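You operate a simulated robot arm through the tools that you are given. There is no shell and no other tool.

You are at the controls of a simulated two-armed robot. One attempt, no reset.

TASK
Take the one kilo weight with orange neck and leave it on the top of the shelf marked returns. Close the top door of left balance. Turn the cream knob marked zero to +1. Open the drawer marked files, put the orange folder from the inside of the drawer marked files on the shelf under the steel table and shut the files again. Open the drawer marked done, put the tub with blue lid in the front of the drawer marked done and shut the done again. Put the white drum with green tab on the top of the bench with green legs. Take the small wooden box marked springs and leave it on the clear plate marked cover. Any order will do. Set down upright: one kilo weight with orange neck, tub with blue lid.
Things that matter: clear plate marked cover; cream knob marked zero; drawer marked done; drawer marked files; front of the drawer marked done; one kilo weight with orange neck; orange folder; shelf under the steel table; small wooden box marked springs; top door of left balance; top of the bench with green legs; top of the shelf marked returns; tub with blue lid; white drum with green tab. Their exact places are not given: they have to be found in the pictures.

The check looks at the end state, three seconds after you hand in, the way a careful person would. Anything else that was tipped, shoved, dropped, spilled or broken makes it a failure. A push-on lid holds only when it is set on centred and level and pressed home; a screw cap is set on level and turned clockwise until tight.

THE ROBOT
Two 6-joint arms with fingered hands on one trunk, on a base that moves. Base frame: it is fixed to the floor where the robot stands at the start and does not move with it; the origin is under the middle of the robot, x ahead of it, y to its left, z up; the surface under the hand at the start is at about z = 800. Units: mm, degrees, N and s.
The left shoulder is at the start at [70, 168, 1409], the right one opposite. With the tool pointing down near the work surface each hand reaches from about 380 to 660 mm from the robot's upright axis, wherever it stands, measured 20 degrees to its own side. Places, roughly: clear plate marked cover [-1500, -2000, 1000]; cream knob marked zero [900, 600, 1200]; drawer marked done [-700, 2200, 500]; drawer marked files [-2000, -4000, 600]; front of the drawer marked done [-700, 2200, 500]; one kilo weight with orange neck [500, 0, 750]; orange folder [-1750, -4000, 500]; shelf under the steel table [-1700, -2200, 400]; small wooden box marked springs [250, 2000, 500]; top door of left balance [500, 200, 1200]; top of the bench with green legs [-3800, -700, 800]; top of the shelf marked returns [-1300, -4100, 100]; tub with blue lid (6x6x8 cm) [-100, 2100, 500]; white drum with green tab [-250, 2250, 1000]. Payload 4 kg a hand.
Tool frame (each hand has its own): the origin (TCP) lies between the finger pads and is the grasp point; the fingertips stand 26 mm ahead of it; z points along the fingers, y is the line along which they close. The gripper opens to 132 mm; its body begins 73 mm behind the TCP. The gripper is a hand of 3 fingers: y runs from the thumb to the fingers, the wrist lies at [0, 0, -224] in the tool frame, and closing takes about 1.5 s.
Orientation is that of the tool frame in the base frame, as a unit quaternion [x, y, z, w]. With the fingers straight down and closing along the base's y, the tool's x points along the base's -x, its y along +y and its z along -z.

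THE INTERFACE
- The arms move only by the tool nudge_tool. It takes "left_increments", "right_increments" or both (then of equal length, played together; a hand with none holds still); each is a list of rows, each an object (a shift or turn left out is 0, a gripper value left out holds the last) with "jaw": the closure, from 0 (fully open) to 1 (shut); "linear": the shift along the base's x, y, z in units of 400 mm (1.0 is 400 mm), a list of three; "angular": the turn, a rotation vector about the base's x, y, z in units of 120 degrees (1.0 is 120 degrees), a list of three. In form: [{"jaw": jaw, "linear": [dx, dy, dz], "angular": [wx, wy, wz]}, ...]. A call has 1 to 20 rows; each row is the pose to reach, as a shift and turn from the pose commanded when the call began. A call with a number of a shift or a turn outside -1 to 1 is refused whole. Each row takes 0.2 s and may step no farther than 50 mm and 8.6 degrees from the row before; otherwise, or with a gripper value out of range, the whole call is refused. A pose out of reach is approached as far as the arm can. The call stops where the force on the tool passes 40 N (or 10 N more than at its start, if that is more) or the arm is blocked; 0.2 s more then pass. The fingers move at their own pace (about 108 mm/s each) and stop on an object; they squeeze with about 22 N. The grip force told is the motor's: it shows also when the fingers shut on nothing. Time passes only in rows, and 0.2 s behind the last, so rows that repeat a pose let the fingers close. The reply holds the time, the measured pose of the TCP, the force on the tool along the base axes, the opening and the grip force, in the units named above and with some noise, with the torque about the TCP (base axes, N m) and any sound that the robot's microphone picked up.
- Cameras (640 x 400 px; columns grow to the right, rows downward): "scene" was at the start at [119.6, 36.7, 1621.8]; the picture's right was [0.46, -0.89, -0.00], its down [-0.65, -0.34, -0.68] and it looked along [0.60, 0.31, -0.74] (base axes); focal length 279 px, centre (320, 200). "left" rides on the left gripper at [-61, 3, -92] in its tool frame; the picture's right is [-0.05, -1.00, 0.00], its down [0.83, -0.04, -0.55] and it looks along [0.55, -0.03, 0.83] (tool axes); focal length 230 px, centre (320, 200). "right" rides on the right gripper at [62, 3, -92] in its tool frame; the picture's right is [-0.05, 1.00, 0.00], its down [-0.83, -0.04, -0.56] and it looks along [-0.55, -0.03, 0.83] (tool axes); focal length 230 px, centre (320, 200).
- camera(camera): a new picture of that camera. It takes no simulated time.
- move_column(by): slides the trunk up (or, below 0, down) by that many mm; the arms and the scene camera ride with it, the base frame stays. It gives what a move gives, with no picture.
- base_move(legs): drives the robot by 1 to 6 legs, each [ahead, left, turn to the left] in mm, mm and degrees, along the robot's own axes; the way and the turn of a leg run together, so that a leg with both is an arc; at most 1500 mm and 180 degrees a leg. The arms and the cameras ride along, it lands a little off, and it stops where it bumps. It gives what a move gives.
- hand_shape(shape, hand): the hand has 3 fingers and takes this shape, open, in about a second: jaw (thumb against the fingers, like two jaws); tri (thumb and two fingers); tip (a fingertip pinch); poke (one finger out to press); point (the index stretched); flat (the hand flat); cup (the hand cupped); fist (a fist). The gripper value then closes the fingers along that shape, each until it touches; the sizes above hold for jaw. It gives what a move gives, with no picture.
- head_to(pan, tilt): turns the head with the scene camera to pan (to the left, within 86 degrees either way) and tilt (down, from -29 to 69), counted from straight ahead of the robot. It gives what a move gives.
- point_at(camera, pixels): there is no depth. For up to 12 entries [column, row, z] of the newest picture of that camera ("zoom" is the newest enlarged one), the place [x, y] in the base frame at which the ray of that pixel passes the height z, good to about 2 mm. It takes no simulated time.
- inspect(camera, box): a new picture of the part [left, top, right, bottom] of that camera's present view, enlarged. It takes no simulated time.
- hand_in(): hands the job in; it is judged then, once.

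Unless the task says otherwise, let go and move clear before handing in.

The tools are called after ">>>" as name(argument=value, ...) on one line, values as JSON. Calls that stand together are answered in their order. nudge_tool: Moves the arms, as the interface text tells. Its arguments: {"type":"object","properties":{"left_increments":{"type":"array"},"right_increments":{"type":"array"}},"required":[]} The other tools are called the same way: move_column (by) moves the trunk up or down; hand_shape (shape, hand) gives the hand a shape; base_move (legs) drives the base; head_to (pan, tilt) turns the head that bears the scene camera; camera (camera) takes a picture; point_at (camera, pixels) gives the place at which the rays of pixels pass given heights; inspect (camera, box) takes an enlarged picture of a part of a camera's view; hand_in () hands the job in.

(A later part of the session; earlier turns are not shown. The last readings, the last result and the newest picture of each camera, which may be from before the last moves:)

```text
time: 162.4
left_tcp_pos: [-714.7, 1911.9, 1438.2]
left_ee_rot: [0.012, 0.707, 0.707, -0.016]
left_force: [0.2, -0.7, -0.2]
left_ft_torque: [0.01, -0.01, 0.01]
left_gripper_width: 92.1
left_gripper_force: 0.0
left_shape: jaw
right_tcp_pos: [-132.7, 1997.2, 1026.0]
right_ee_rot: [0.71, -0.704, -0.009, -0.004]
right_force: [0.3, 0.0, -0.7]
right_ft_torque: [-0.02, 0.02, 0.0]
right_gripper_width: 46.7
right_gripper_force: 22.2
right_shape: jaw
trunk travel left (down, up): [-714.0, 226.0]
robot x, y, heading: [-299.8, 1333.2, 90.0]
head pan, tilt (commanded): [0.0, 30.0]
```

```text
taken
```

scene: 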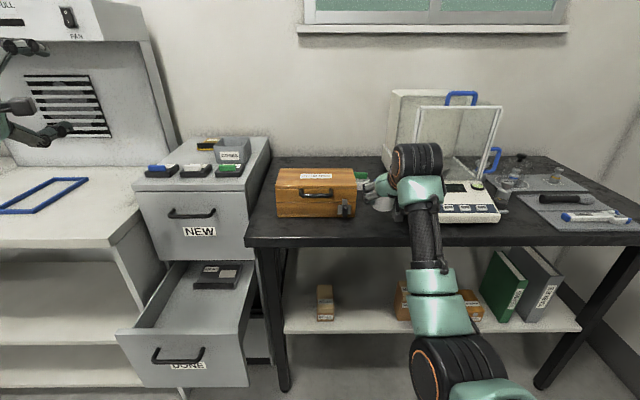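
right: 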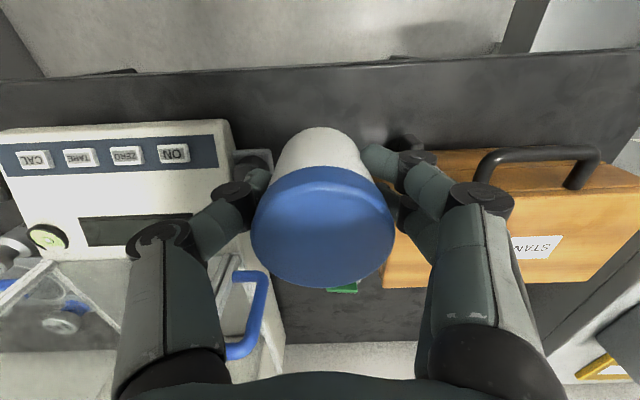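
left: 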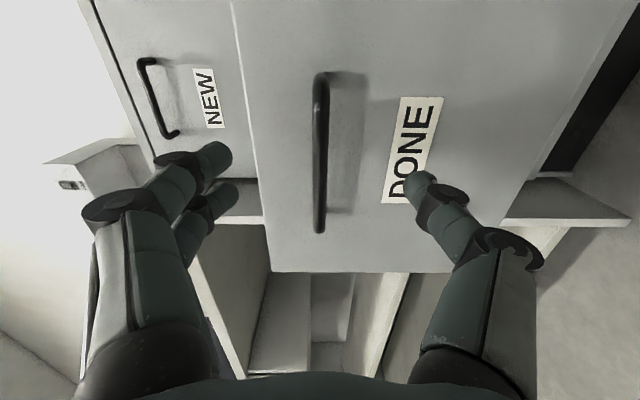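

Tub held upright with fingers down. Back off, drive left to stand in front of the open drawer, then look down into it.

>>> base_move(legs=[[-150, 0, 0], [0, 534, 0]])

>>> head_to(pan=-10, tilt=45)

>>> camera(camera="scene")

>>> camera(camera="right")

```text
time: 166.5
left_tcp_pos: [-1246.1, 1758.0, 1439.3]
left_ee_rot: [0.016, 0.708, 0.706, -0.014]
left_force: [0.5, -0.2, 0.4]
left_ft_torque: [0.03, -0.03, 0.04]
left_gripper_width: 92.0
left_gripper_force: 0.1
left_shape: jaw
right_tcp_pos: [-662.7, 1841.8, 1024.6]
right_ee_rot: [0.708, -0.706, -0.01, -0.003]
right_force: [-0.3, 0.3, -1.0]
right_ft_torque: [0.04, 0.0, 0.07]
right_gripper_width: 46.9
right_gripper_force: 22.5
right_shape: jaw
trunk travel left (down, up): [-714.0, 226.0]
robot x, y, heading: [-837.4, 1179.3, 89.6]
head pan, tilt (commanded): [0.0, 30.0]
```

```text
time: 167.2
left_tcp_pos: [-1247.8, 1758.8, 1437.8]
left_ee_rot: [0.015, 0.708, 0.706, -0.014]
left_force: [0.5, -0.3, -0.1]
left_ft_torque: [0.01, -0.01, -0.02]
left_gripper_width: 92.1
left_gripper_force: 0.1
left_shape: jaw
right_tcp_pos: [-662.3, 1841.1, 1024.6]
right_ee_rot: [0.708, -0.707, -0.009, -0.003]
right_force: [0.7, -0.6, -1.0]
right_ft_torque: [-0.02, 0.0, 0.02]
right_gripper_width: 47.1
right_gripper_force: 22.2
right_shape: jaw
trunk travel left (down, up): [-714.0, 226.0]
robot x, y, heading: [-838.2, 1180.3, 89.7]
head pan, tilt (commanded): [-10.0, 45.0]
```

```text
taken
```

scene: 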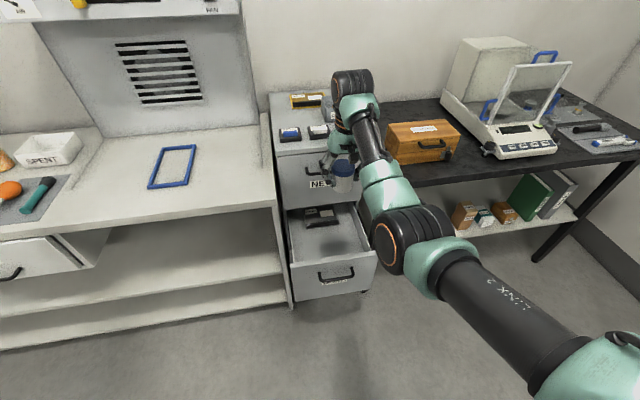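

```text
taken
```

right: 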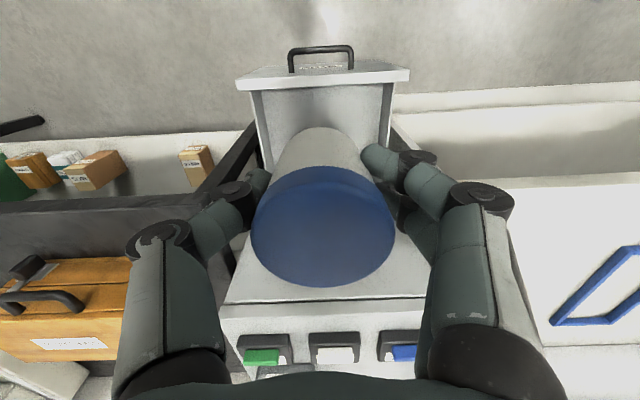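

>>> inspect(camera="scene", box=[270, 190, 400, 310])

>>> inspect(camera="right", box=[220, 30, 420, 180])

>>> point_at(camera="right", pixels=[[245, 86, 646], [395, 78, 646], [250, 92, 646], [390, 84, 646], [268, 168, 550], [268, 168, 500], [268, 168, 600]])

```text
3.33 times, centred on (335, 250) of scene
```

zoom: 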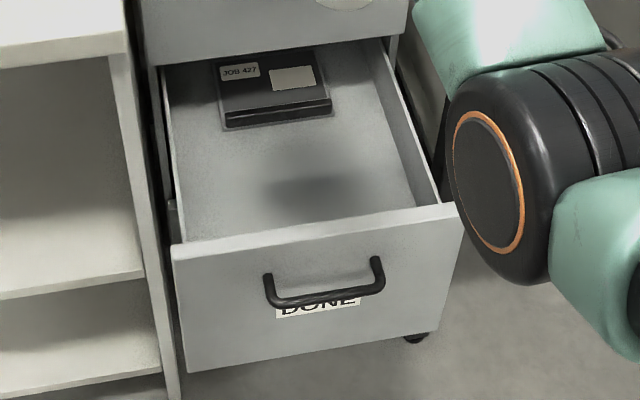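

```text
2.67 times, centred on (320, 105) of right
```

zoom: 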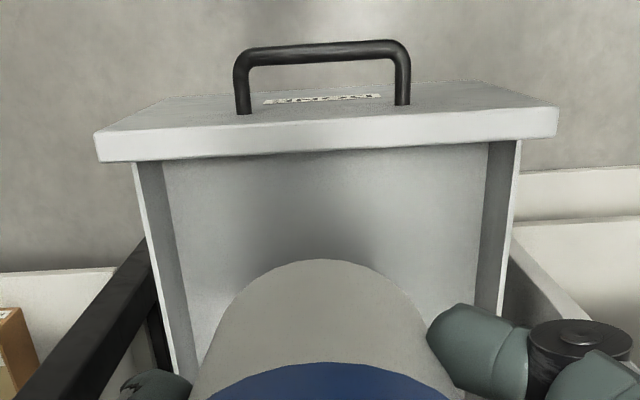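

```text
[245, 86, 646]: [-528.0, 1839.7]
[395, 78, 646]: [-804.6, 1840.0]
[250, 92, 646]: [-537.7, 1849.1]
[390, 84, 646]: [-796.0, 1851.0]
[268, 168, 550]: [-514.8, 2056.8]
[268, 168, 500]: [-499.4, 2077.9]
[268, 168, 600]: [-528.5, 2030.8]
```

Panel inner face at y≈1848, box interior x −540…−803, case at the back. Move forward 62 mm and lower the trunk 330 so the tub is just above the drawer.

>>> point_at(camera="scene", pixels=[[324, 226, 580], [306, 228, 580], [338, 223, 580], [328, 245, 580], [324, 226, 600]])

>>> base_move(legs=[[62, 4, 0.2]])

>>> move_column(by=-320)

>>> camera(camera="right")

>>> camera(camera="scene")

```text
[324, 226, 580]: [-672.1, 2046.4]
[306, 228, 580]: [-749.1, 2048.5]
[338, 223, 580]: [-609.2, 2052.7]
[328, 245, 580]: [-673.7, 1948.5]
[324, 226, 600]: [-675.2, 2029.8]
```

```text
time: 168.2
left_tcp_pos: [-1250.8, 1815.2, 1441.1]
left_ee_rot: [0.013, 0.706, 0.708, -0.016]
left_force: [0.1, 0.0, -0.1]
left_ft_torque: [0.0, 0.02, 0.01]
left_gripper_width: 92.1
left_gripper_force: 0.0
left_shape: jaw
right_tcp_pos: [-668.8, 1899.6, 1028.0]
right_ee_rot: [0.708, -0.706, -0.01, -0.006]
right_force: [-0.1, -0.8, -0.6]
right_ft_torque: [0.02, 0.03, -0.01]
right_gripper_width: 46.9
right_gripper_force: 22.0
right_shape: jaw
trunk travel left (down, up): [-714.0, 226.0]
robot x, y, heading: [-838.1, 1241.5, 90.0]
head pan, tilt (commanded): [-10.0, 45.0]
```

```text
time: 171.4
left_tcp_pos: [-1252.2, 1820.6, 1118.7]
left_ee_rot: [0.015, 0.707, 0.707, -0.015]
left_force: [-1.0, 0.6, 0.0]
left_ft_torque: [-0.02, -0.05, 0.03]
left_gripper_width: 91.8
left_gripper_force: 0.1
left_shape: jaw
right_tcp_pos: [-669.9, 1903.3, 704.5]
right_ee_rot: [0.708, -0.706, -0.009, -0.004]
right_force: [-0.3, -0.5, -0.8]
right_ft_torque: [0.01, 0.02, 0.01]
right_gripper_width: 46.9
right_gripper_force: 21.6
right_shape: jaw
trunk travel left (down, up): [-394.0, 546.0]
robot x, y, heading: [-838.9, 1239.6, 89.8]
head pan, tilt (commanded): [-10.0, 45.0]
```

```text
taken
```

right: 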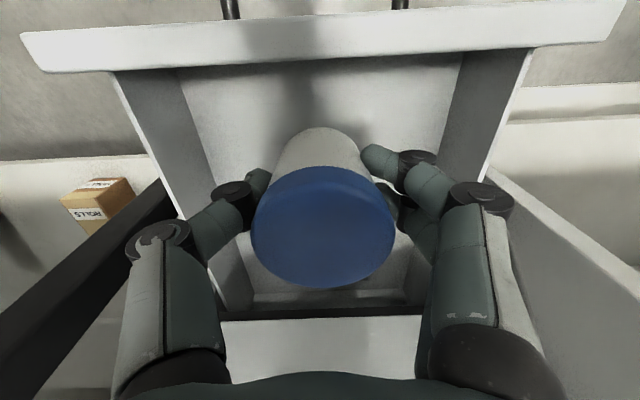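

```text
taken
```

scene: 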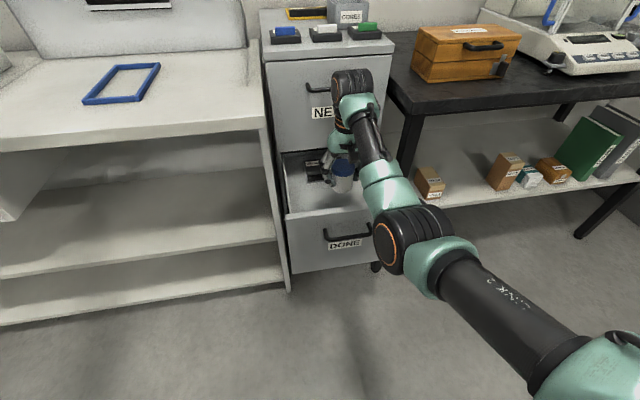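

Case front is at y≈2045, so the front is free; floor estimate z≈570. Lower the tub into the drawer: 72 mm, then fine steps.

>>> nudge_tool(right_increments=[{"linear": [0, 0, -0.06]}, {"linear": [0, 0, -0.12]}, {"linear": [0, 0, -0.17]}])

>>> nudge_tool(right_increments=[{"linear": [0, 0, -0.01]}, {"linear": [0, 0, -0.02]}, {"linear": [0, 0, -0.03]}])

```text
time: 172.2
left_tcp_pos: [-1251.7, 1819.6, 1118.6]
left_ee_rot: [0.015, 0.708, 0.706, -0.015]
left_force: [-0.1, 0.4, 0.7]
left_ft_torque: [-0.04, 0.01, -0.04]
left_gripper_width: 92.2
left_gripper_force: 0.1
left_shape: jaw
right_tcp_pos: [-669.0, 1904.7, 637.1]
right_ee_rot: [0.708, -0.706, -0.008, -0.003]
right_force: [-0.1, -0.6, -1.8]
right_ft_torque: [0.03, 0.0, 0.04]
right_gripper_width: 46.9
right_gripper_force: 21.7
right_shape: jaw
trunk travel left (down, up): [-394.0, 546.0]
robot x, y, heading: [-844.0, 1242.4, 90.0]
head pan, tilt (commanded): [-10.0, 45.0]
```

```text
time: 173.0
left_tcp_pos: [-1251.0, 1819.2, 1118.4]
left_ee_rot: [0.015, 0.708, 0.706, -0.015]
left_force: [1.0, 0.5, 0.5]
left_ft_torque: [0.03, 0.0, -0.02]
left_gripper_width: 92.0
left_gripper_force: 0.1
left_shape: jaw
right_tcp_pos: [-668.6, 1903.4, 624.6]
right_ee_rot: [0.708, -0.706, -0.009, -0.003]
right_force: [-1.1, -0.9, -2.0]
right_ft_torque: [0.04, -0.02, 0.01]
right_gripper_width: 46.6
right_gripper_force: 22.0
right_shape: jaw
trunk travel left (down, up): [-394.0, 546.0]
robot x, y, heading: [-838.8, 1242.9, 90.1]
head pan, tilt (commanded): [-10.0, 45.0]
```

>>> nudge_tool(right_increments=[{"linear": [0, 0, -0.008]}, {"linear": [0, 0, -0.016]}, {"linear": [0, 0, -0.024]}])

>>> camera(camera="right")

```text
time: 173.8
left_tcp_pos: [-1252.0, 1818.5, 1117.9]
left_ee_rot: [0.014, 0.707, 0.706, -0.015]
left_force: [-0.1, 0.4, -0.1]
left_ft_torque: [0.0, 0.01, -0.03]
left_gripper_width: 92.1
left_gripper_force: 0.1
left_shape: jaw
right_tcp_pos: [-668.9, 1903.7, 615.9]
right_ee_rot: [0.708, -0.706, -0.009, -0.004]
right_force: [0.8, 0.1, -0.6]
right_ft_torque: [0.0, 0.01, -0.02]
right_gripper_width: 46.7
right_gripper_force: 22.1
right_shape: jaw
trunk travel left (down, up): [-394.0, 546.0]
robot x, y, heading: [-840.6, 1242.0, 90.1]
head pan, tilt (commanded): [-10.0, 45.0]
```

```text
taken
```

right: 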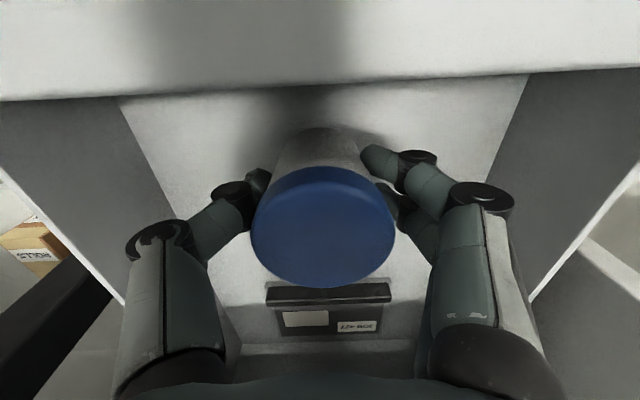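

No contact yet; revised floor ≈ 547. Continue down in steps.

>>> nudge_tool(right_increments=[{"linear": [0, 0, -0.015]}, {"linear": [0, 0, -0.03]}])

>>> nudge_tool(right_increments=[{"linear": [0, 0, -0.008]}, {"linear": [0, 0, -0.016]}, {"linear": [0, 0, -0.024]}])

```text
time: 174.4
left_tcp_pos: [-1251.4, 1819.9, 1118.8]
left_ee_rot: [0.015, 0.708, 0.706, -0.015]
left_force: [-0.6, 0.1, 0.4]
left_ft_torque: [0.01, 0.03, -0.03]
left_gripper_width: 92.3
left_gripper_force: 0.0
left_shape: jaw
right_tcp_pos: [-669.5, 1903.0, 603.3]
right_ee_rot: [0.708, -0.706, -0.009, -0.003]
right_force: [0.7, 0.1, -1.8]
right_ft_torque: [0.01, 0.0, -0.01]
right_gripper_width: 46.6
right_gripper_force: 22.0
right_shape: jaw
trunk travel left (down, up): [-394.0, 546.0]
robot x, y, heading: [-841.5, 1241.5, 89.7]
head pan, tilt (commanded): [-10.0, 45.0]
```

```text
time: 175.2
left_tcp_pos: [-1253.5, 1819.8, 1118.4]
left_ee_rot: [0.015, 0.708, 0.706, -0.015]
left_force: [0.7, -0.1, -1.0]
left_ft_torque: [0.02, -0.02, -0.01]
left_gripper_width: 92.0
left_gripper_force: 0.1
left_shape: jaw
right_tcp_pos: [-668.4, 1903.4, 593.2]
right_ee_rot: [0.709, -0.706, -0.008, -0.003]
right_force: [0.0, 0.0, -1.2]
right_ft_torque: [0.0, -0.01, -0.01]
right_gripper_width: 46.9
right_gripper_force: 22.0
right_shape: jaw
trunk travel left (down, up): [-394.0, 546.0]
robot x, y, heading: [-842.5, 1241.9, 89.9]
head pan, tilt (commanded): [-10.0, 45.0]
```

No contact yet; to keep the wrist camera housing clear of the panel top, shift 25 mm deeper, then continue lowering.

>>> nudge_tool(right_increments=[{"linear": [0, 0.03, 0]}, {"linear": [0, 0.0625, 0]}, {"linear": [0, 0.0625, -0.01]}, {"linear": [0, 0.0625, -0.02]}])

>>> camera(camera="right")

```text
time: 176.2
left_tcp_pos: [-1251.3, 1819.5, 1118.1]
left_ee_rot: [0.016, 0.708, 0.706, -0.015]
left_force: [0.4, -0.2, 0.6]
left_ft_torque: [0.01, 0.01, 0.05]
left_gripper_width: 92.1
left_gripper_force: 0.1
left_shape: jaw
right_tcp_pos: [-667.8, 1928.3, 587.3]
right_ee_rot: [0.708, -0.706, -0.01, -0.004]
right_force: [0.2, 0.8, -0.4]
right_ft_torque: [-0.04, -0.03, -0.03]
right_gripper_width: 46.9
right_gripper_force: 22.1
right_shape: jaw
trunk travel left (down, up): [-394.0, 546.0]
robot x, y, heading: [-840.0, 1240.4, 90.0]
head pan, tilt (commanded): [-10.0, 45.0]
```

```text
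taken
```

right: 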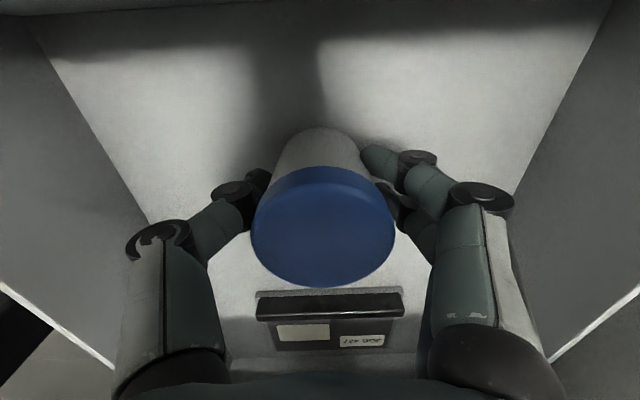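

>>> nudge_tool(right_increments=[{"linear": [0, 0, -0.006]}, {"linear": [0, 0, -0.012]}, {"linear": [0, 0, -0.018]}])

>>> nudge_tool(right_increments=[{"linear": [0, 0, -0.006]}, {"linear": [0, 0, -0.012]}, {"linear": [0, 0, -0.018]}])

```text
time: 177.0
left_tcp_pos: [-1252.2, 1818.4, 1119.9]
left_ee_rot: [0.015, 0.707, 0.707, -0.015]
left_force: [-0.7, -0.3, 0.0]
left_ft_torque: [0.01, 0.01, 0.0]
left_gripper_width: 92.3
left_gripper_force: 0.0
left_shape: jaw
right_tcp_pos: [-669.2, 1928.6, 581.4]
right_ee_rot: [0.708, -0.706, -0.011, -0.006]
right_force: [0.3, -1.4, 6.7]
right_ft_torque: [-0.01, -0.01, 0.0]
right_gripper_width: 47.0
right_gripper_force: 21.7
right_shape: jaw
trunk travel left (down, up): [-394.0, 546.0]
robot x, y, heading: [-840.1, 1241.7, 89.8]
head pan, tilt (commanded): [-10.0, 45.0]
```

```text
time: 177.8
left_tcp_pos: [-1252.4, 1815.3, 1120.4]
left_ee_rot: [0.013, 0.706, 0.708, -0.015]
left_force: [0.9, 0.8, -0.9]
left_ft_torque: [0.0, -0.01, -0.02]
left_gripper_width: 92.3
left_gripper_force: 0.0
left_shape: jaw
right_tcp_pos: [-669.3, 1928.2, 579.8]
right_ee_rot: [0.708, -0.706, -0.013, -0.009]
right_force: [0.8, -0.5, 32.1]
right_ft_torque: [0.03, -0.02, 0.01]
right_gripper_width: 48.4
right_gripper_force: 21.9
right_shape: jaw
trunk travel left (down, up): [-394.0, 546.0]
robot x, y, heading: [-838.7, 1243.4, 89.8]
head pan, tilt (commanded): [-10.0, 45.0]
```

Floor contact (32 N). Relieve 8 mm, then release and lift straight up.

>>> nudge_tool(right_increments=[{"linear": [0, 0, 0.01]}, {"linear": [0, 0, 0.02]}, {"linear": [0, 0, 0.02]}])

>>> nudge_tool(right_increments=[{"jaw": 0.8}, {"jaw": 0.6}, {"jaw": 0.4}, {"jaw": 0.3}, {"jaw": 0.3}, {"jaw": 0.3, "linear": [0, 0, 0.1]}, {"jaw": 0.3, "linear": [0, 0, 0.2]}, {"jaw": 0.3, "linear": [0, 0, 0.3]}, {"jaw": 0.3, "linear": [0, 0, 0.4]}])

>>> camera(camera="right")

```text
time: 178.6
left_tcp_pos: [-1252.3, 1817.3, 1118.6]
left_ee_rot: [0.014, 0.707, 0.707, -0.016]
left_force: [1.1, 0.5, 0.2]
left_ft_torque: [-0.01, -0.01, -0.05]
left_gripper_width: 92.1
left_gripper_force: 0.1
left_shape: jaw
right_tcp_pos: [-669.4, 1927.6, 579.9]
right_ee_rot: [0.707, -0.707, -0.009, -0.004]
right_force: [1.3, -0.1, 11.7]
right_ft_torque: [0.03, 0.03, -0.03]
right_gripper_width: 48.2
right_gripper_force: 21.8
right_shape: jaw
trunk travel left (down, up): [-394.0, 546.0]
robot x, y, heading: [-842.5, 1239.8, 89.7]
head pan, tilt (commanded): [-10.0, 45.0]
```

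```text
time: 180.6
left_tcp_pos: [-1251.7, 1819.5, 1119.4]
left_ee_rot: [0.015, 0.707, 0.706, -0.015]
left_force: [0.9, 0.7, -0.5]
left_ft_torque: [0.02, 0.0, -0.01]
left_gripper_width: 92.0
left_gripper_force: 0.0
left_shape: jaw
right_tcp_pos: [-667.4, 1929.1, 740.0]
right_ee_rot: [0.708, -0.706, -0.008, -0.004]
right_force: [-0.1, 0.5, -0.5]
right_ft_torque: [0.01, -0.03, 0.01]
right_gripper_width: 92.1
right_gripper_force: 0.0
right_shape: jaw
trunk travel left (down, up): [-394.0, 546.0]
robot x, y, heading: [-843.4, 1240.3, 89.7]
head pan, tilt (commanded): [-10.0, 45.0]
```

```text
taken
```

right: 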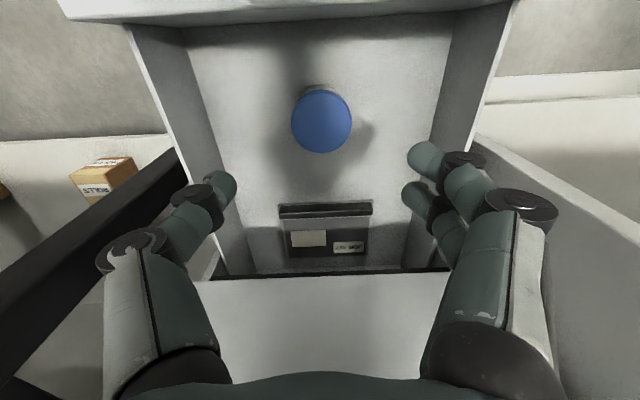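

The tub stands upright in the front of DONE. Back away over the panel, lower the closed hand in front of the handle, and push the drawer shut.

>>> base_move(legs=[[-245, 0, 0.3]])

>>> nudge_tool(right_increments=[{"jaw": 1, "linear": [0, 0, -0.1]}, {"jaw": 1, "linear": [0, 0, -0.2]}, {"jaw": 1, "linear": [0, 0, -0.3]}, {"jaw": 1, "linear": [0, 0, -0.4]}, {"jaw": 1, "linear": [0, 0, -0.46]}])

>>> camera(camera="right")

>>> camera(camera="scene")

```text
time: 182.4
left_tcp_pos: [-1252.6, 1577.0, 1118.3]
left_ee_rot: [0.014, 0.708, 0.706, -0.016]
left_force: [0.2, 0.0, 0.1]
left_ft_torque: [-0.03, 0.0, 0.02]
left_gripper_width: 92.3
left_gripper_force: 0.1
left_shape: jaw
right_tcp_pos: [-669.2, 1688.6, 739.0]
right_ee_rot: [0.709, -0.705, -0.009, -0.004]
right_force: [0.3, -1.1, -0.6]
right_ft_torque: [0.02, 0.01, 0.02]
right_gripper_width: 91.8
right_gripper_force: 0.2
right_shape: jaw
trunk travel left (down, up): [-394.0, 546.0]
robot x, y, heading: [-841.4, 1002.0, 90.0]
head pan, tilt (commanded): [-10.0, 45.0]
```

```text
time: 183.6
left_tcp_pos: [-1253.9, 1578.5, 1119.3]
left_ee_rot: [0.013, 0.708, 0.706, -0.016]
left_force: [-0.7, -0.1, 0.7]
left_ft_torque: [0.0, -0.01, -0.02]
left_gripper_width: 91.7
left_gripper_force: 0.1
left_shape: jaw
right_tcp_pos: [-668.9, 1686.5, 554.0]
right_ee_rot: [0.709, -0.705, -0.009, -0.004]
right_force: [-0.5, -0.2, -0.4]
right_ft_torque: [0.02, 0.02, 0.02]
right_gripper_width: 0.0
right_gripper_force: 22.5
right_shape: jaw
trunk travel left (down, up): [-394.0, 546.0]
robot x, y, heading: [-843.4, 1001.5, 89.8]
head pan, tilt (commanded): [-10.0, 45.0]
```

```text
taken
```

right: 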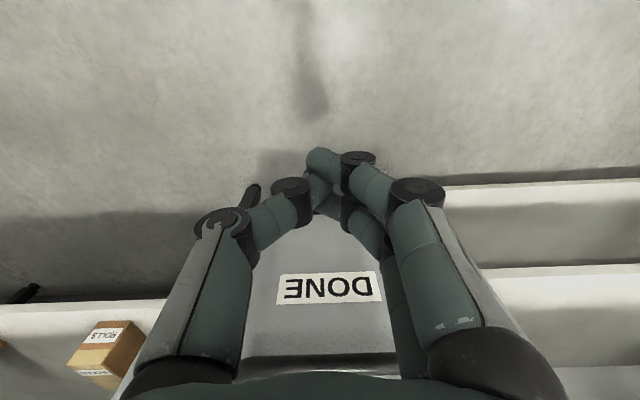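

```text
taken
```

scene: 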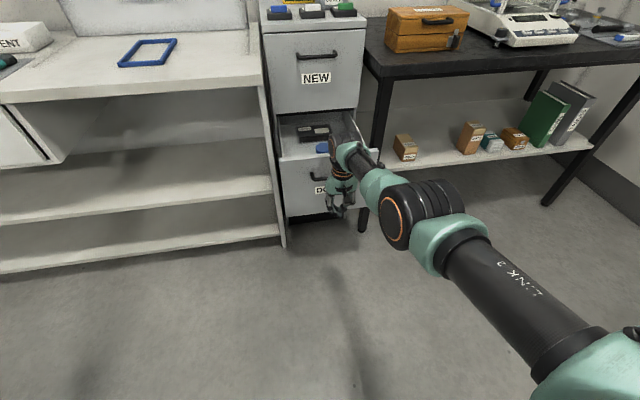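

Fist is in front of the handle. Drive forward 270 mm to push the drawer nearly shut.

>>> base_move(legs=[[270, 0, 0]])

>>> camera(camera="scene")

>>> inspect(camera="scene", box=[240, 80, 420, 240])

```text
time: 185.5
left_tcp_pos: [-1260.1, 1846.7, 1118.0]
left_ee_rot: [0.011, 0.708, 0.706, -0.019]
left_force: [-0.7, 0.1, -0.2]
left_ft_torque: [0.02, -0.02, -0.05]
left_gripper_width: 92.2
left_gripper_force: 0.1
left_shape: jaw
right_tcp_pos: [-674.7, 1957.8, 553.3]
right_ee_rot: [0.711, -0.703, -0.009, -0.003]
right_force: [0.6, 0.4, 0.3]
right_ft_torque: [0.02, -0.02, 0.03]
right_gripper_width: 0.2
right_gripper_force: 21.8
right_shape: jaw
trunk travel left (down, up): [-394.0, 546.0]
robot x, y, heading: [-839.6, 1265.8, 90.5]
head pan, tilt (commanded): [-10.0, 45.0]
```

```text
taken
```

scene: 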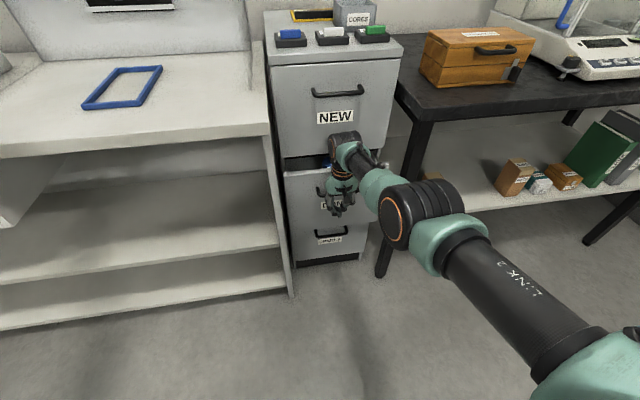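

```text
2.50 times, centred on (330, 160) of scene
```

zoom: 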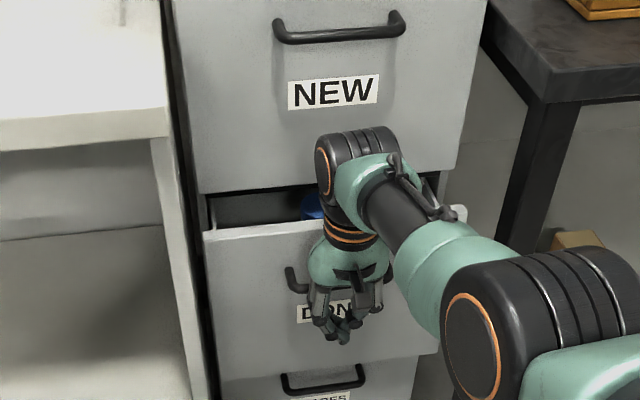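

About 45 mm remain. Base +30, then finish with the arm under force limit.

>>> base_move(legs=[[32, 0, 0]])

>>> nudge_tool(right_increments=[{"linear": [0, 0.015, 0]}, {"linear": [0, 0.03, 0]}, {"linear": [0, 0.045, 0]}, {"linear": [0, 0.06, 0]}])

>>> inspect(camera="scene", box=[240, 80, 420, 240])

```text
time: 186.3
left_tcp_pos: [-1259.6, 1878.0, 1117.7]
left_ee_rot: [0.012, 0.708, 0.706, -0.019]
left_force: [0.2, 0.3, -1.2]
left_ft_torque: [0.01, 0.0, -0.01]
left_gripper_width: 92.0
left_gripper_force: 0.1
left_shape: jaw
right_tcp_pos: [-675.5, 1990.4, 554.4]
right_ee_rot: [0.712, -0.702, -0.009, -0.003]
right_force: [-0.2, 0.2, -0.2]
right_ft_torque: [-0.01, 0.0, 0.02]
right_gripper_width: 0.3
right_gripper_force: 22.0
right_shape: jaw
trunk travel left (down, up): [-394.0, 546.0]
robot x, y, heading: [-837.6, 1302.3, 90.3]
head pan, tilt (commanded): [-10.0, 45.0]
```

```text
time: 187.3
left_tcp_pos: [-1259.1, 1878.0, 1118.1]
left_ee_rot: [0.012, 0.708, 0.706, -0.019]
left_force: [-0.3, 0.1, -0.1]
left_ft_torque: [-0.01, 0.02, -0.03]
left_gripper_width: 92.1
left_gripper_force: 0.0
left_shape: jaw
right_tcp_pos: [-672.8, 1991.2, 556.3]
right_ee_rot: [0.712, -0.703, -0.009, -0.004]
right_force: [1.0, -0.4, -0.6]
right_ft_torque: [-0.01, 0.0, -0.01]
right_gripper_width: 0.0
right_gripper_force: 21.7
right_shape: jaw
right hand out of reach, approached as far as the arm can: row 1, 2, 3, 4
trunk travel left (down, up): [-394.0, 546.0]
robot x, y, heading: [-842.7, 1301.3, 90.8]
head pan, tilt (commanded): [-10.0, 45.0]
```

```text
2.50 times, centred on (330, 160) of scene
```

zoom: 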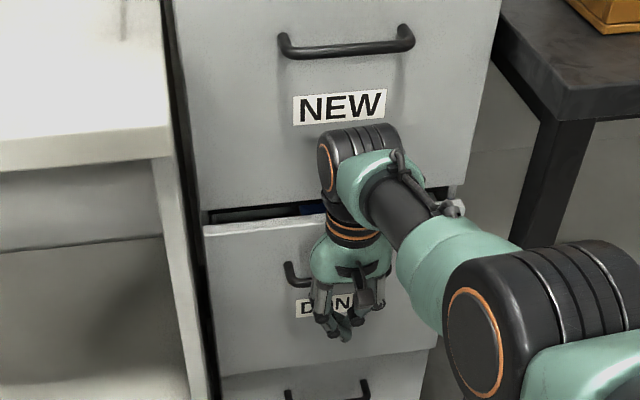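

Arm is fully extended; retract it 40 mm, bring the base 45 mm closer, then push under force control.

>>> nudge_tool(right_increments=[{"linear": [0, -0.05, 0]}, {"linear": [0, -0.1, 0]}, {"linear": [0, -0.12, 0]}])

>>> base_move(legs=[[45, 0, -0.6]])

>>> nudge_tool(right_increments=[{"linear": [0, 0.015, 0]}, {"linear": [0, 0.03, 0]}, {"linear": [0, 0.045, 0]}, {"linear": [0, 0.06, 0]}, {"linear": [0, 0.075, 0]}])

>>> inspect(camera="scene", box=[240, 80, 420, 240])

```text
time: 188.1
left_tcp_pos: [-1260.3, 1876.4, 1119.4]
left_ee_rot: [0.011, 0.708, 0.706, -0.018]
left_force: [-0.5, -0.6, 0.7]
left_ft_torque: [-0.01, -0.01, 0.05]
left_gripper_width: 92.0
left_gripper_force: 0.0
left_shape: jaw
right_tcp_pos: [-673.4, 1941.0, 558.4]
right_ee_rot: [0.712, -0.702, -0.008, -0.004]
right_force: [-0.5, -0.2, -0.1]
right_ft_torque: [0.0, -0.02, 0.03]
right_gripper_width: 0.2
right_gripper_force: 22.0
right_shape: jaw
trunk travel left (down, up): [-394.0, 546.0]
robot x, y, heading: [-840.1, 1303.9, 90.5]
head pan, tilt (commanded): [-10.0, 45.0]
```

```text
time: 189.0
left_tcp_pos: [-1253.9, 1928.4, 1117.9]
left_ee_rot: [0.014, 0.709, 0.705, -0.015]
left_force: [0.1, 0.0, 0.0]
left_ft_torque: [0.01, -0.01, 0.01]
left_gripper_width: 92.0
left_gripper_force: 0.0
left_shape: jaw
right_tcp_pos: [-666.8, 1987.2, 557.2]
right_ee_rot: [0.708, -0.706, -0.008, -0.003]
right_force: [-0.3, 0.8, -0.3]
right_ft_torque: [-0.01, 0.01, 0.01]
right_gripper_width: 0.0
right_gripper_force: 21.7
right_shape: jaw
trunk travel left (down, up): [-394.0, 546.0]
robot x, y, heading: [-842.8, 1349.5, 89.9]
head pan, tilt (commanded): [-10.0, 45.0]
```

```text
time: 190.2
left_tcp_pos: [-1253.3, 1927.2, 1117.8]
left_ee_rot: [0.015, 0.708, 0.706, -0.015]
left_force: [0.0, 0.2, -0.3]
left_ft_torque: [-0.01, 0.0, -0.01]
left_gripper_width: 92.2
left_gripper_force: 0.1
left_shape: jaw
right_tcp_pos: [-665.7, 2017.0, 557.6]
right_ee_rot: [0.709, -0.705, -0.01, -0.004]
right_force: [0.1, -0.3, -0.4]
right_ft_torque: [-0.01, 0.02, 0.02]
right_gripper_width: 0.1
right_gripper_force: 22.4
right_shape: jaw
trunk travel left (down, up): [-394.0, 546.0]
robot x, y, heading: [-836.3, 1344.7, 90.1]
head pan, tilt (commanded): [-10.0, 45.0]
```

```text
2.50 times, centred on (330, 160) of scene
```

zoom: 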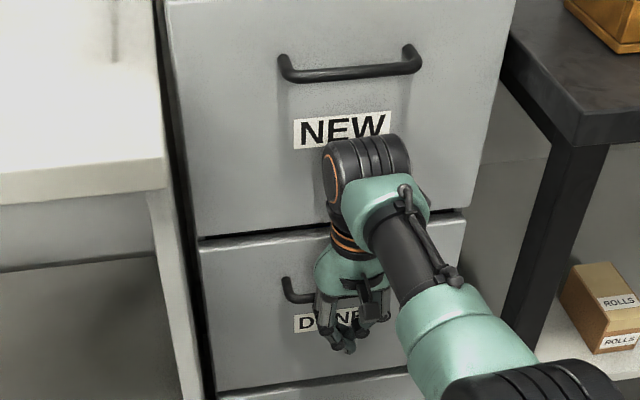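

Nearly flush; push a few more mm for the stop.

>>> nudge_tool(right_increments=[{"linear": [0, 0.008, 0]}, {"linear": [0, 0.016, 0]}, {"linear": [0, 0.024, 0]}])

>>> inspect(camera="scene", box=[290, 140, 400, 220])

```text
time: 191.0
left_tcp_pos: [-1255.2, 1926.1, 1119.3]
left_ee_rot: [0.014, 0.707, 0.707, -0.014]
left_force: [0.8, -0.2, -0.2]
left_ft_torque: [0.01, -0.03, -0.02]
left_gripper_width: 92.1
left_gripper_force: 0.0
left_shape: jaw
right_tcp_pos: [-666.5, 2025.4, 557.2]
right_ee_rot: [0.709, -0.705, -0.009, -0.004]
right_force: [0.0, -4.9, 0.2]
right_ft_torque: [0.17, 0.01, 0.19]
right_gripper_width: 0.2
right_gripper_force: 22.7
right_shape: jaw
trunk travel left (down, up): [-394.0, 546.0]
robot x, y, heading: [-842.7, 1346.4, 90.0]
head pan, tilt (commanded): [-10.0, 45.0]
```

```text
5.00 times, centred on (345, 180) of scene
```

zoom: 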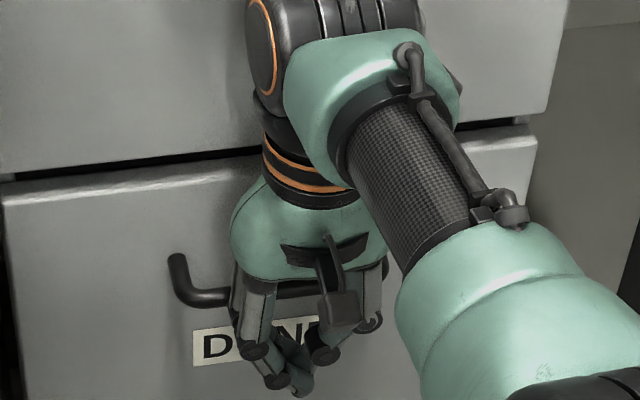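

>>> nudge_tool(right_increments=[{"linear": [0, 0.006, 0]}, {"linear": [0, 0.012, 0]}])

>>> nudge_tool(right_increments=[{"linear": [0, -0.06, 0]}, {"linear": [0, -0.15, 0]}])

>>> base_move(legs=[[-250, 0, 0]])

>>> inspect(camera="scene", box=[230, 40, 430, 240])

```text
time: 191.6
left_tcp_pos: [-1253.7, 1924.2, 1120.8]
left_ee_rot: [0.014, 0.706, 0.708, -0.015]
left_force: [-0.6, 1.4, 0.6]
left_ft_torque: [0.02, 0.04, -0.01]
left_gripper_width: 92.3
left_gripper_force: 0.1
left_shape: jaw
right_tcp_pos: [-666.8, 2025.2, 557.8]
right_ee_rot: [0.709, -0.705, -0.007, -0.001]
right_force: [0.1, -26.3, -0.1]
right_ft_torque: [0.74, 0.01, 0.9]
right_gripper_width: 0.0
right_gripper_force: 21.7
right_shape: jaw
trunk travel left (down, up): [-394.0, 546.0]
robot x, y, heading: [-842.5, 1347.3, 90.3]
head pan, tilt (commanded): [-10.0, 45.0]
```

```text
time: 192.2
left_tcp_pos: [-1254.5, 1926.6, 1119.5]
left_ee_rot: [0.014, 0.708, 0.706, -0.015]
left_force: [0.2, -0.2, -0.1]
left_ft_torque: [0.01, 0.0, 0.02]
left_gripper_width: 92.1
left_gripper_force: 0.1
left_shape: jaw
right_tcp_pos: [-666.0, 1972.0, 558.2]
right_ee_rot: [0.709, -0.705, -0.01, -0.004]
right_force: [0.0, 0.3, -0.6]
right_ft_torque: [0.0, -0.02, 0.0]
right_gripper_width: 0.0
right_gripper_force: 21.9
right_shape: jaw
trunk travel left (down, up): [-394.0, 546.0]
robot x, y, heading: [-841.4, 1351.1, 90.0]
head pan, tilt (commanded): [-10.0, 45.0]
```

```text
time: 194.1
left_tcp_pos: [-1253.9, 1673.9, 1119.1]
left_ee_rot: [0.014, 0.707, 0.706, -0.016]
left_force: [0.1, 0.4, 0.2]
left_ft_torque: [-0.02, -0.01, 0.02]
left_gripper_width: 92.1
left_gripper_force: 0.1
left_shape: jaw
right_tcp_pos: [-666.4, 1719.9, 557.9]
right_ee_rot: [0.709, -0.705, -0.009, -0.005]
right_force: [0.0, 0.9, -0.7]
right_ft_torque: [-0.02, -0.02, -0.04]
right_gripper_width: 0.0
right_gripper_force: 22.0
right_shape: jaw
trunk travel left (down, up): [-394.0, 546.0]
robot x, y, heading: [-839.6, 1094.7, 89.9]
head pan, tilt (commanded): [-10.0, 45.0]
```

```text
2.00 times, centred on (330, 140) of scene
```

zoom: 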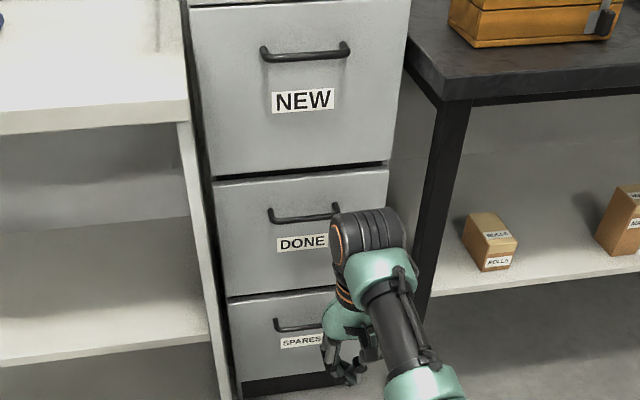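

DONE is shut. Next: drive right to face the SPRINGS box on the shelf and look closely.

>>> base_move(legs=[[0, -917, 0]])

>>> head_to(pan=-8, tilt=35)

>>> camera(camera="scene")

>>> camera(camera="right")

```text
time: 198.9
left_tcp_pos: [-330.5, 1674.2, 1118.9]
left_ee_rot: [0.016, 0.707, 0.707, -0.014]
left_force: [0.5, 0.3, 0.1]
left_ft_torque: [-0.03, 0.0, 0.01]
left_gripper_width: 92.2
left_gripper_force: 0.1
left_shape: jaw
right_tcp_pos: [258.2, 1714.8, 556.4]
right_ee_rot: [0.707, -0.707, -0.01, -0.004]
right_force: [-0.3, 0.1, -1.4]
right_ft_torque: [0.01, 0.01, 0.01]
right_gripper_width: 0.0
right_gripper_force: 22.2
right_shape: jaw
trunk travel left (down, up): [-394.0, 546.0]
robot x, y, heading: [78.0, 1093.2, 89.4]
head pan, tilt (commanded): [-10.0, 45.0]
```

```text
time: 199.6
left_tcp_pos: [-329.8, 1673.3, 1118.3]
left_ee_rot: [0.016, 0.707, 0.707, -0.014]
left_force: [0.5, 0.2, 0.4]
left_ft_torque: [0.02, -0.05, 0.03]
left_gripper_width: 92.0
left_gripper_force: 0.2
left_shape: jaw
right_tcp_pos: [257.7, 1716.9, 557.7]
right_ee_rot: [-0.706, 0.708, 0.009, 0.004]
right_force: [0.5, 0.1, 0.2]
right_ft_torque: [0.01, 0.01, 0.03]
right_gripper_width: 0.0
right_gripper_force: 21.8
right_shape: jaw
trunk travel left (down, up): [-394.0, 546.0]
robot x, y, heading: [77.8, 1095.8, 89.6]
head pan, tilt (commanded): [-8.0, 35.0]
```

```text
taken
```

scene: 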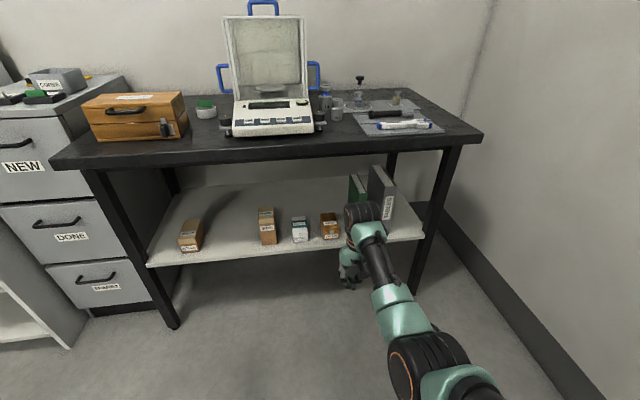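

```text
taken
```

right: 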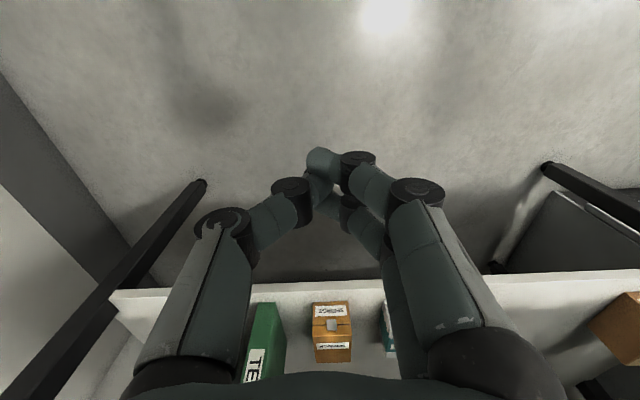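

>>> inspect(camera="right", box=[230, 280, 450, 400])

>>> inspect(camera="scene", box=[240, 190, 400, 290])

>>> point_at(camera="right", pixels=[[311, 318, 470], [351, 318, 470], [311, 304, 470], [349, 302, 470], [313, 362, 480], [351, 361, 480], [283, 310, 500], [385, 310, 460]])

```text
2.91 times, centred on (340, 340) of right
```

zoom: 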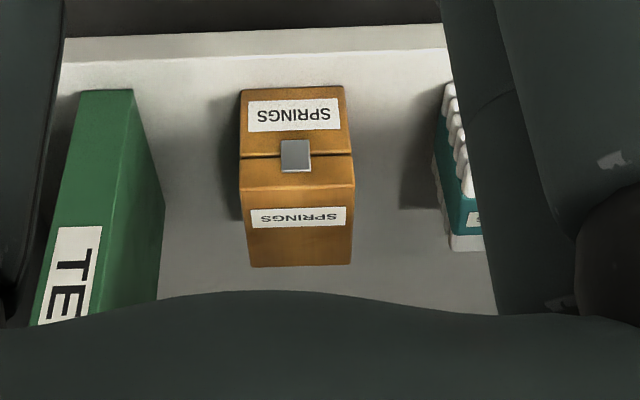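

```text
4.00 times, centred on (320, 240) of scene
```

zoom: 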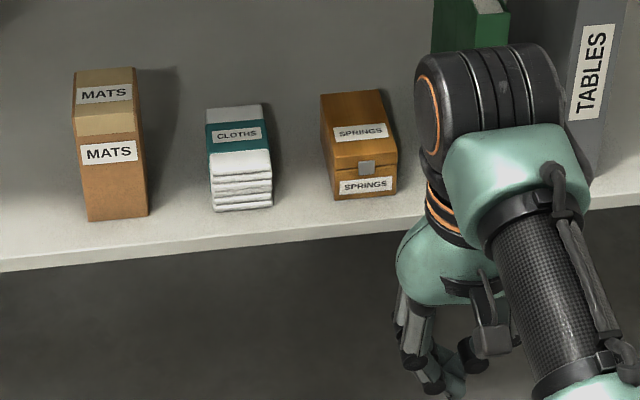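

```text
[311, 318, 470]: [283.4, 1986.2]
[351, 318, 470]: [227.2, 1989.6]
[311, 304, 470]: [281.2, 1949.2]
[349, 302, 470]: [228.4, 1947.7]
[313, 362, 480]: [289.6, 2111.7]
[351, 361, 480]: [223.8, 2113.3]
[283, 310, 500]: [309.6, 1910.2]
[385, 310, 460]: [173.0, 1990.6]
```

>>> point_at(camera="right", pixels=[[312.5, 301.5, 422], [351, 301.5, 422], [313, 336, 475], [352, 335, 475], [317, 363, 475], [351, 362, 475], [313, 336, 490], [275, 302, 422], [388, 306, 422], [331, 325, 455]])

>>> point_at(camera="scene", pixels=[[323.5, 240, 422], [339, 238, 422], [319.7, 225, 475], [337.5, 225, 475], [320, 214, 475], [334, 212, 475]])

```text
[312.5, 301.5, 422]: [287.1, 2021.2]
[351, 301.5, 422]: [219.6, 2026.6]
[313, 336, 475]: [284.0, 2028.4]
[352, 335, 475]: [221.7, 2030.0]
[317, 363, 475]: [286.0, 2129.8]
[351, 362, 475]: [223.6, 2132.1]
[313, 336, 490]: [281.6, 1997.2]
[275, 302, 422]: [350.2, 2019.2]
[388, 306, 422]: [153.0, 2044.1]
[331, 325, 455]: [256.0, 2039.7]
```

```text
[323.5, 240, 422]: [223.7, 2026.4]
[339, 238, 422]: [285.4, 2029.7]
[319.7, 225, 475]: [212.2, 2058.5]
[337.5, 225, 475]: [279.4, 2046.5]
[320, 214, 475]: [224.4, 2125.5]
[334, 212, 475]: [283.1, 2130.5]
```

SPRINGS box: x 220–287, y 2024–2130, z 422–477; gaps each side ~60 mm. I'll lower the trunk 100, open the right hand, lift the left a bit, then drive in so the fingers straddle the box.

>>> move_column(by=-97)

>>> nudge_tool(left_increments=[{"linear": [0, -0.03, 0.08]}, {"linear": [0, -0.06, 0.16]}, {"linear": [0, -0.09, 0.22]}], right_increments=[{"linear": [-0.005, 0, 0], "jaw": 0.15}, {"linear": [-0.01, 0, 0]}, {"linear": [-0.012, 0, 0]}])

```text
time: 200.9
left_tcp_pos: [-330.7, 1674.1, 1022.7]
left_ee_rot: [0.017, 0.707, 0.706, -0.014]
left_force: [-0.1, 0.3, 0.1]
left_ft_torque: [-0.01, -0.01, 0.02]
left_gripper_width: 92.2
left_gripper_force: 0.1
left_shape: jaw
right_tcp_pos: [258.8, 1716.1, 460.4]
right_ee_rot: [0.707, -0.707, -0.009, -0.005]
right_force: [-0.6, -0.4, 0.5]
right_ft_torque: [-0.02, 0.0, -0.01]
right_gripper_width: 0.0
right_gripper_force: 22.0
right_shape: jaw
trunk travel left (down, up): [-297.0, 643.0]
robot x, y, heading: [79.1, 1093.0, 89.4]
head pan, tilt (commanded): [-8.0, 35.0]
```

```text
time: 201.7
left_tcp_pos: [-330.1, 1637.7, 1109.1]
left_ee_rot: [0.016, 0.708, 0.706, -0.013]
left_force: [1.0, -0.6, -0.2]
left_ft_torque: [-0.02, -0.02, 0.0]
left_gripper_width: 91.9
left_gripper_force: 0.0
left_shape: jaw
right_tcp_pos: [253.7, 1715.3, 461.5]
right_ee_rot: [-0.707, 0.707, 0.01, 0.004]
right_force: [0.4, 0.5, -0.4]
right_ft_torque: [-0.03, 0.0, 0.0]
right_gripper_width: 112.1
right_gripper_force: 0.1
right_shape: jaw
trunk travel left (down, up): [-297.0, 643.0]
robot x, y, heading: [76.2, 1093.1, 89.6]
head pan, tilt (commanded): [-8.0, 35.0]
```

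Drive in 250 mm first and check alignment.

>>> base_move(legs=[[250, 0, 0.4]])

>>> camera(camera="right")

>>> head_to(pan=30, tilt=10)

>>> camera(camera="scene")

```text
time: 203.6
left_tcp_pos: [-335.4, 1893.6, 1107.8]
left_ee_rot: [0.012, 0.707, 0.707, -0.017]
left_force: [0.0, -0.3, 0.3]
left_ft_torque: [0.01, -0.01, 0.02]
left_gripper_width: 91.9
left_gripper_force: 0.0
left_shape: jaw
right_tcp_pos: [246.6, 1976.4, 459.7]
right_ee_rot: [0.71, -0.704, -0.008, -0.003]
right_force: [-0.1, 0.6, 0.3]
right_ft_torque: [-0.04, -0.01, 0.02]
right_gripper_width: 112.0
right_gripper_force: 0.0
right_shape: jaw
trunk travel left (down, up): [-297.0, 643.0]
robot x, y, heading: [81.3, 1351.5, 90.5]
head pan, tilt (commanded): [-8.0, 35.0]
```

```text
taken
```

right: 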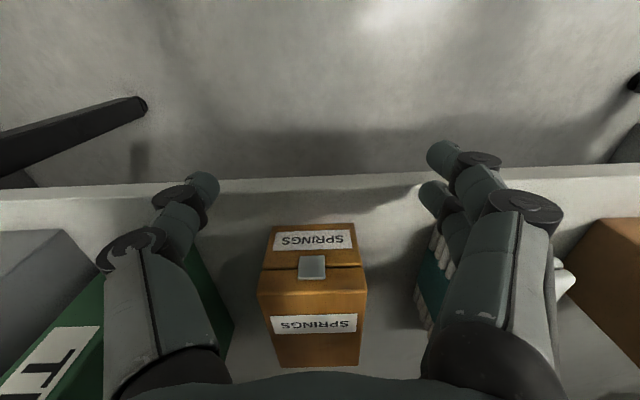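

```text
time: 204.6
left_tcp_pos: [-336.3, 1893.2, 1108.2]
left_ee_rot: [0.012, 0.708, 0.706, -0.017]
left_force: [-0.2, 0.3, -0.5]
left_ft_torque: [-0.04, -0.01, 0.01]
left_gripper_width: 92.1
left_gripper_force: 0.1
left_shape: jaw
right_tcp_pos: [247.4, 1975.5, 461.2]
right_ee_rot: [0.71, -0.704, -0.009, -0.004]
right_force: [0.4, 1.2, 0.1]
right_ft_torque: [0.02, -0.01, -0.03]
right_gripper_width: 112.1
right_gripper_force: 0.1
right_shape: jaw
trunk travel left (down, up): [-297.0, 643.0]
robot x, y, heading: [80.8, 1352.6, 89.9]
head pan, tilt (commanded): [30.0, 10.0]
```

```text
taken
```

scene: 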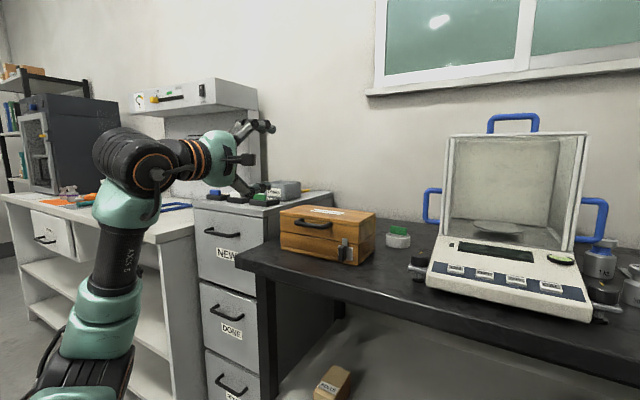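

Box is centred within ~7 mm. Shift +6 mm in x, narrow to ~103 mm, and go in 100 mm (base 70 + arm 30).

>>> nudge_tool(right_increments=[{"linear": [0.008, 0, 0], "jaw": 0.22}, {"linear": [0.016, 0, 0], "jaw": 0.22}])

>>> base_move(legs=[[70, 0, 0]])

>>> camera(camera="right")

```text
time: 205.2
left_tcp_pos: [-335.5, 1893.2, 1108.6]
left_ee_rot: [0.012, 0.708, 0.706, -0.017]
left_force: [0.9, -1.1, 0.8]
left_ft_torque: [-0.01, 0.0, 0.01]
left_gripper_width: 91.9
left_gripper_force: 0.1
left_shape: jaw
right_tcp_pos: [252.7, 1976.9, 460.7]
right_ee_rot: [0.711, -0.704, -0.01, -0.003]
right_force: [0.1, -0.1, -0.4]
right_ft_torque: [-0.02, -0.02, 0.01]
right_gripper_width: 103.2
right_gripper_force: 0.0
right_shape: jaw
trunk travel left (down, up): [-297.0, 643.0]
robot x, y, heading: [81.2, 1350.4, 90.3]
head pan, tilt (commanded): [30.0, 10.0]
```

```text
time: 206.2
left_tcp_pos: [-336.8, 1962.2, 1107.7]
left_ee_rot: [0.012, 0.708, 0.706, -0.016]
left_force: [-0.1, 0.1, -0.4]
left_ft_torque: [0.02, 0.02, 0.03]
left_gripper_width: 92.0
left_gripper_force: 0.1
left_shape: jaw
right_tcp_pos: [252.7, 2046.4, 460.2]
right_ee_rot: [0.711, -0.704, -0.009, -0.003]
right_force: [-0.3, 0.8, 0.4]
right_ft_torque: [-0.04, 0.02, 0.0]
right_gripper_width: 103.1
right_gripper_force: 0.1
right_shape: jaw
trunk travel left (down, up): [-297.0, 643.0]
robot x, y, heading: [78.8, 1420.8, 90.1]
head pan, tilt (commanded): [30.0, 10.0]
```

```text
taken
```

right: 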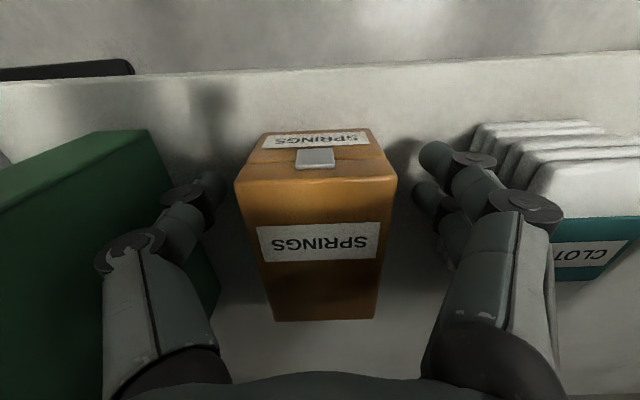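

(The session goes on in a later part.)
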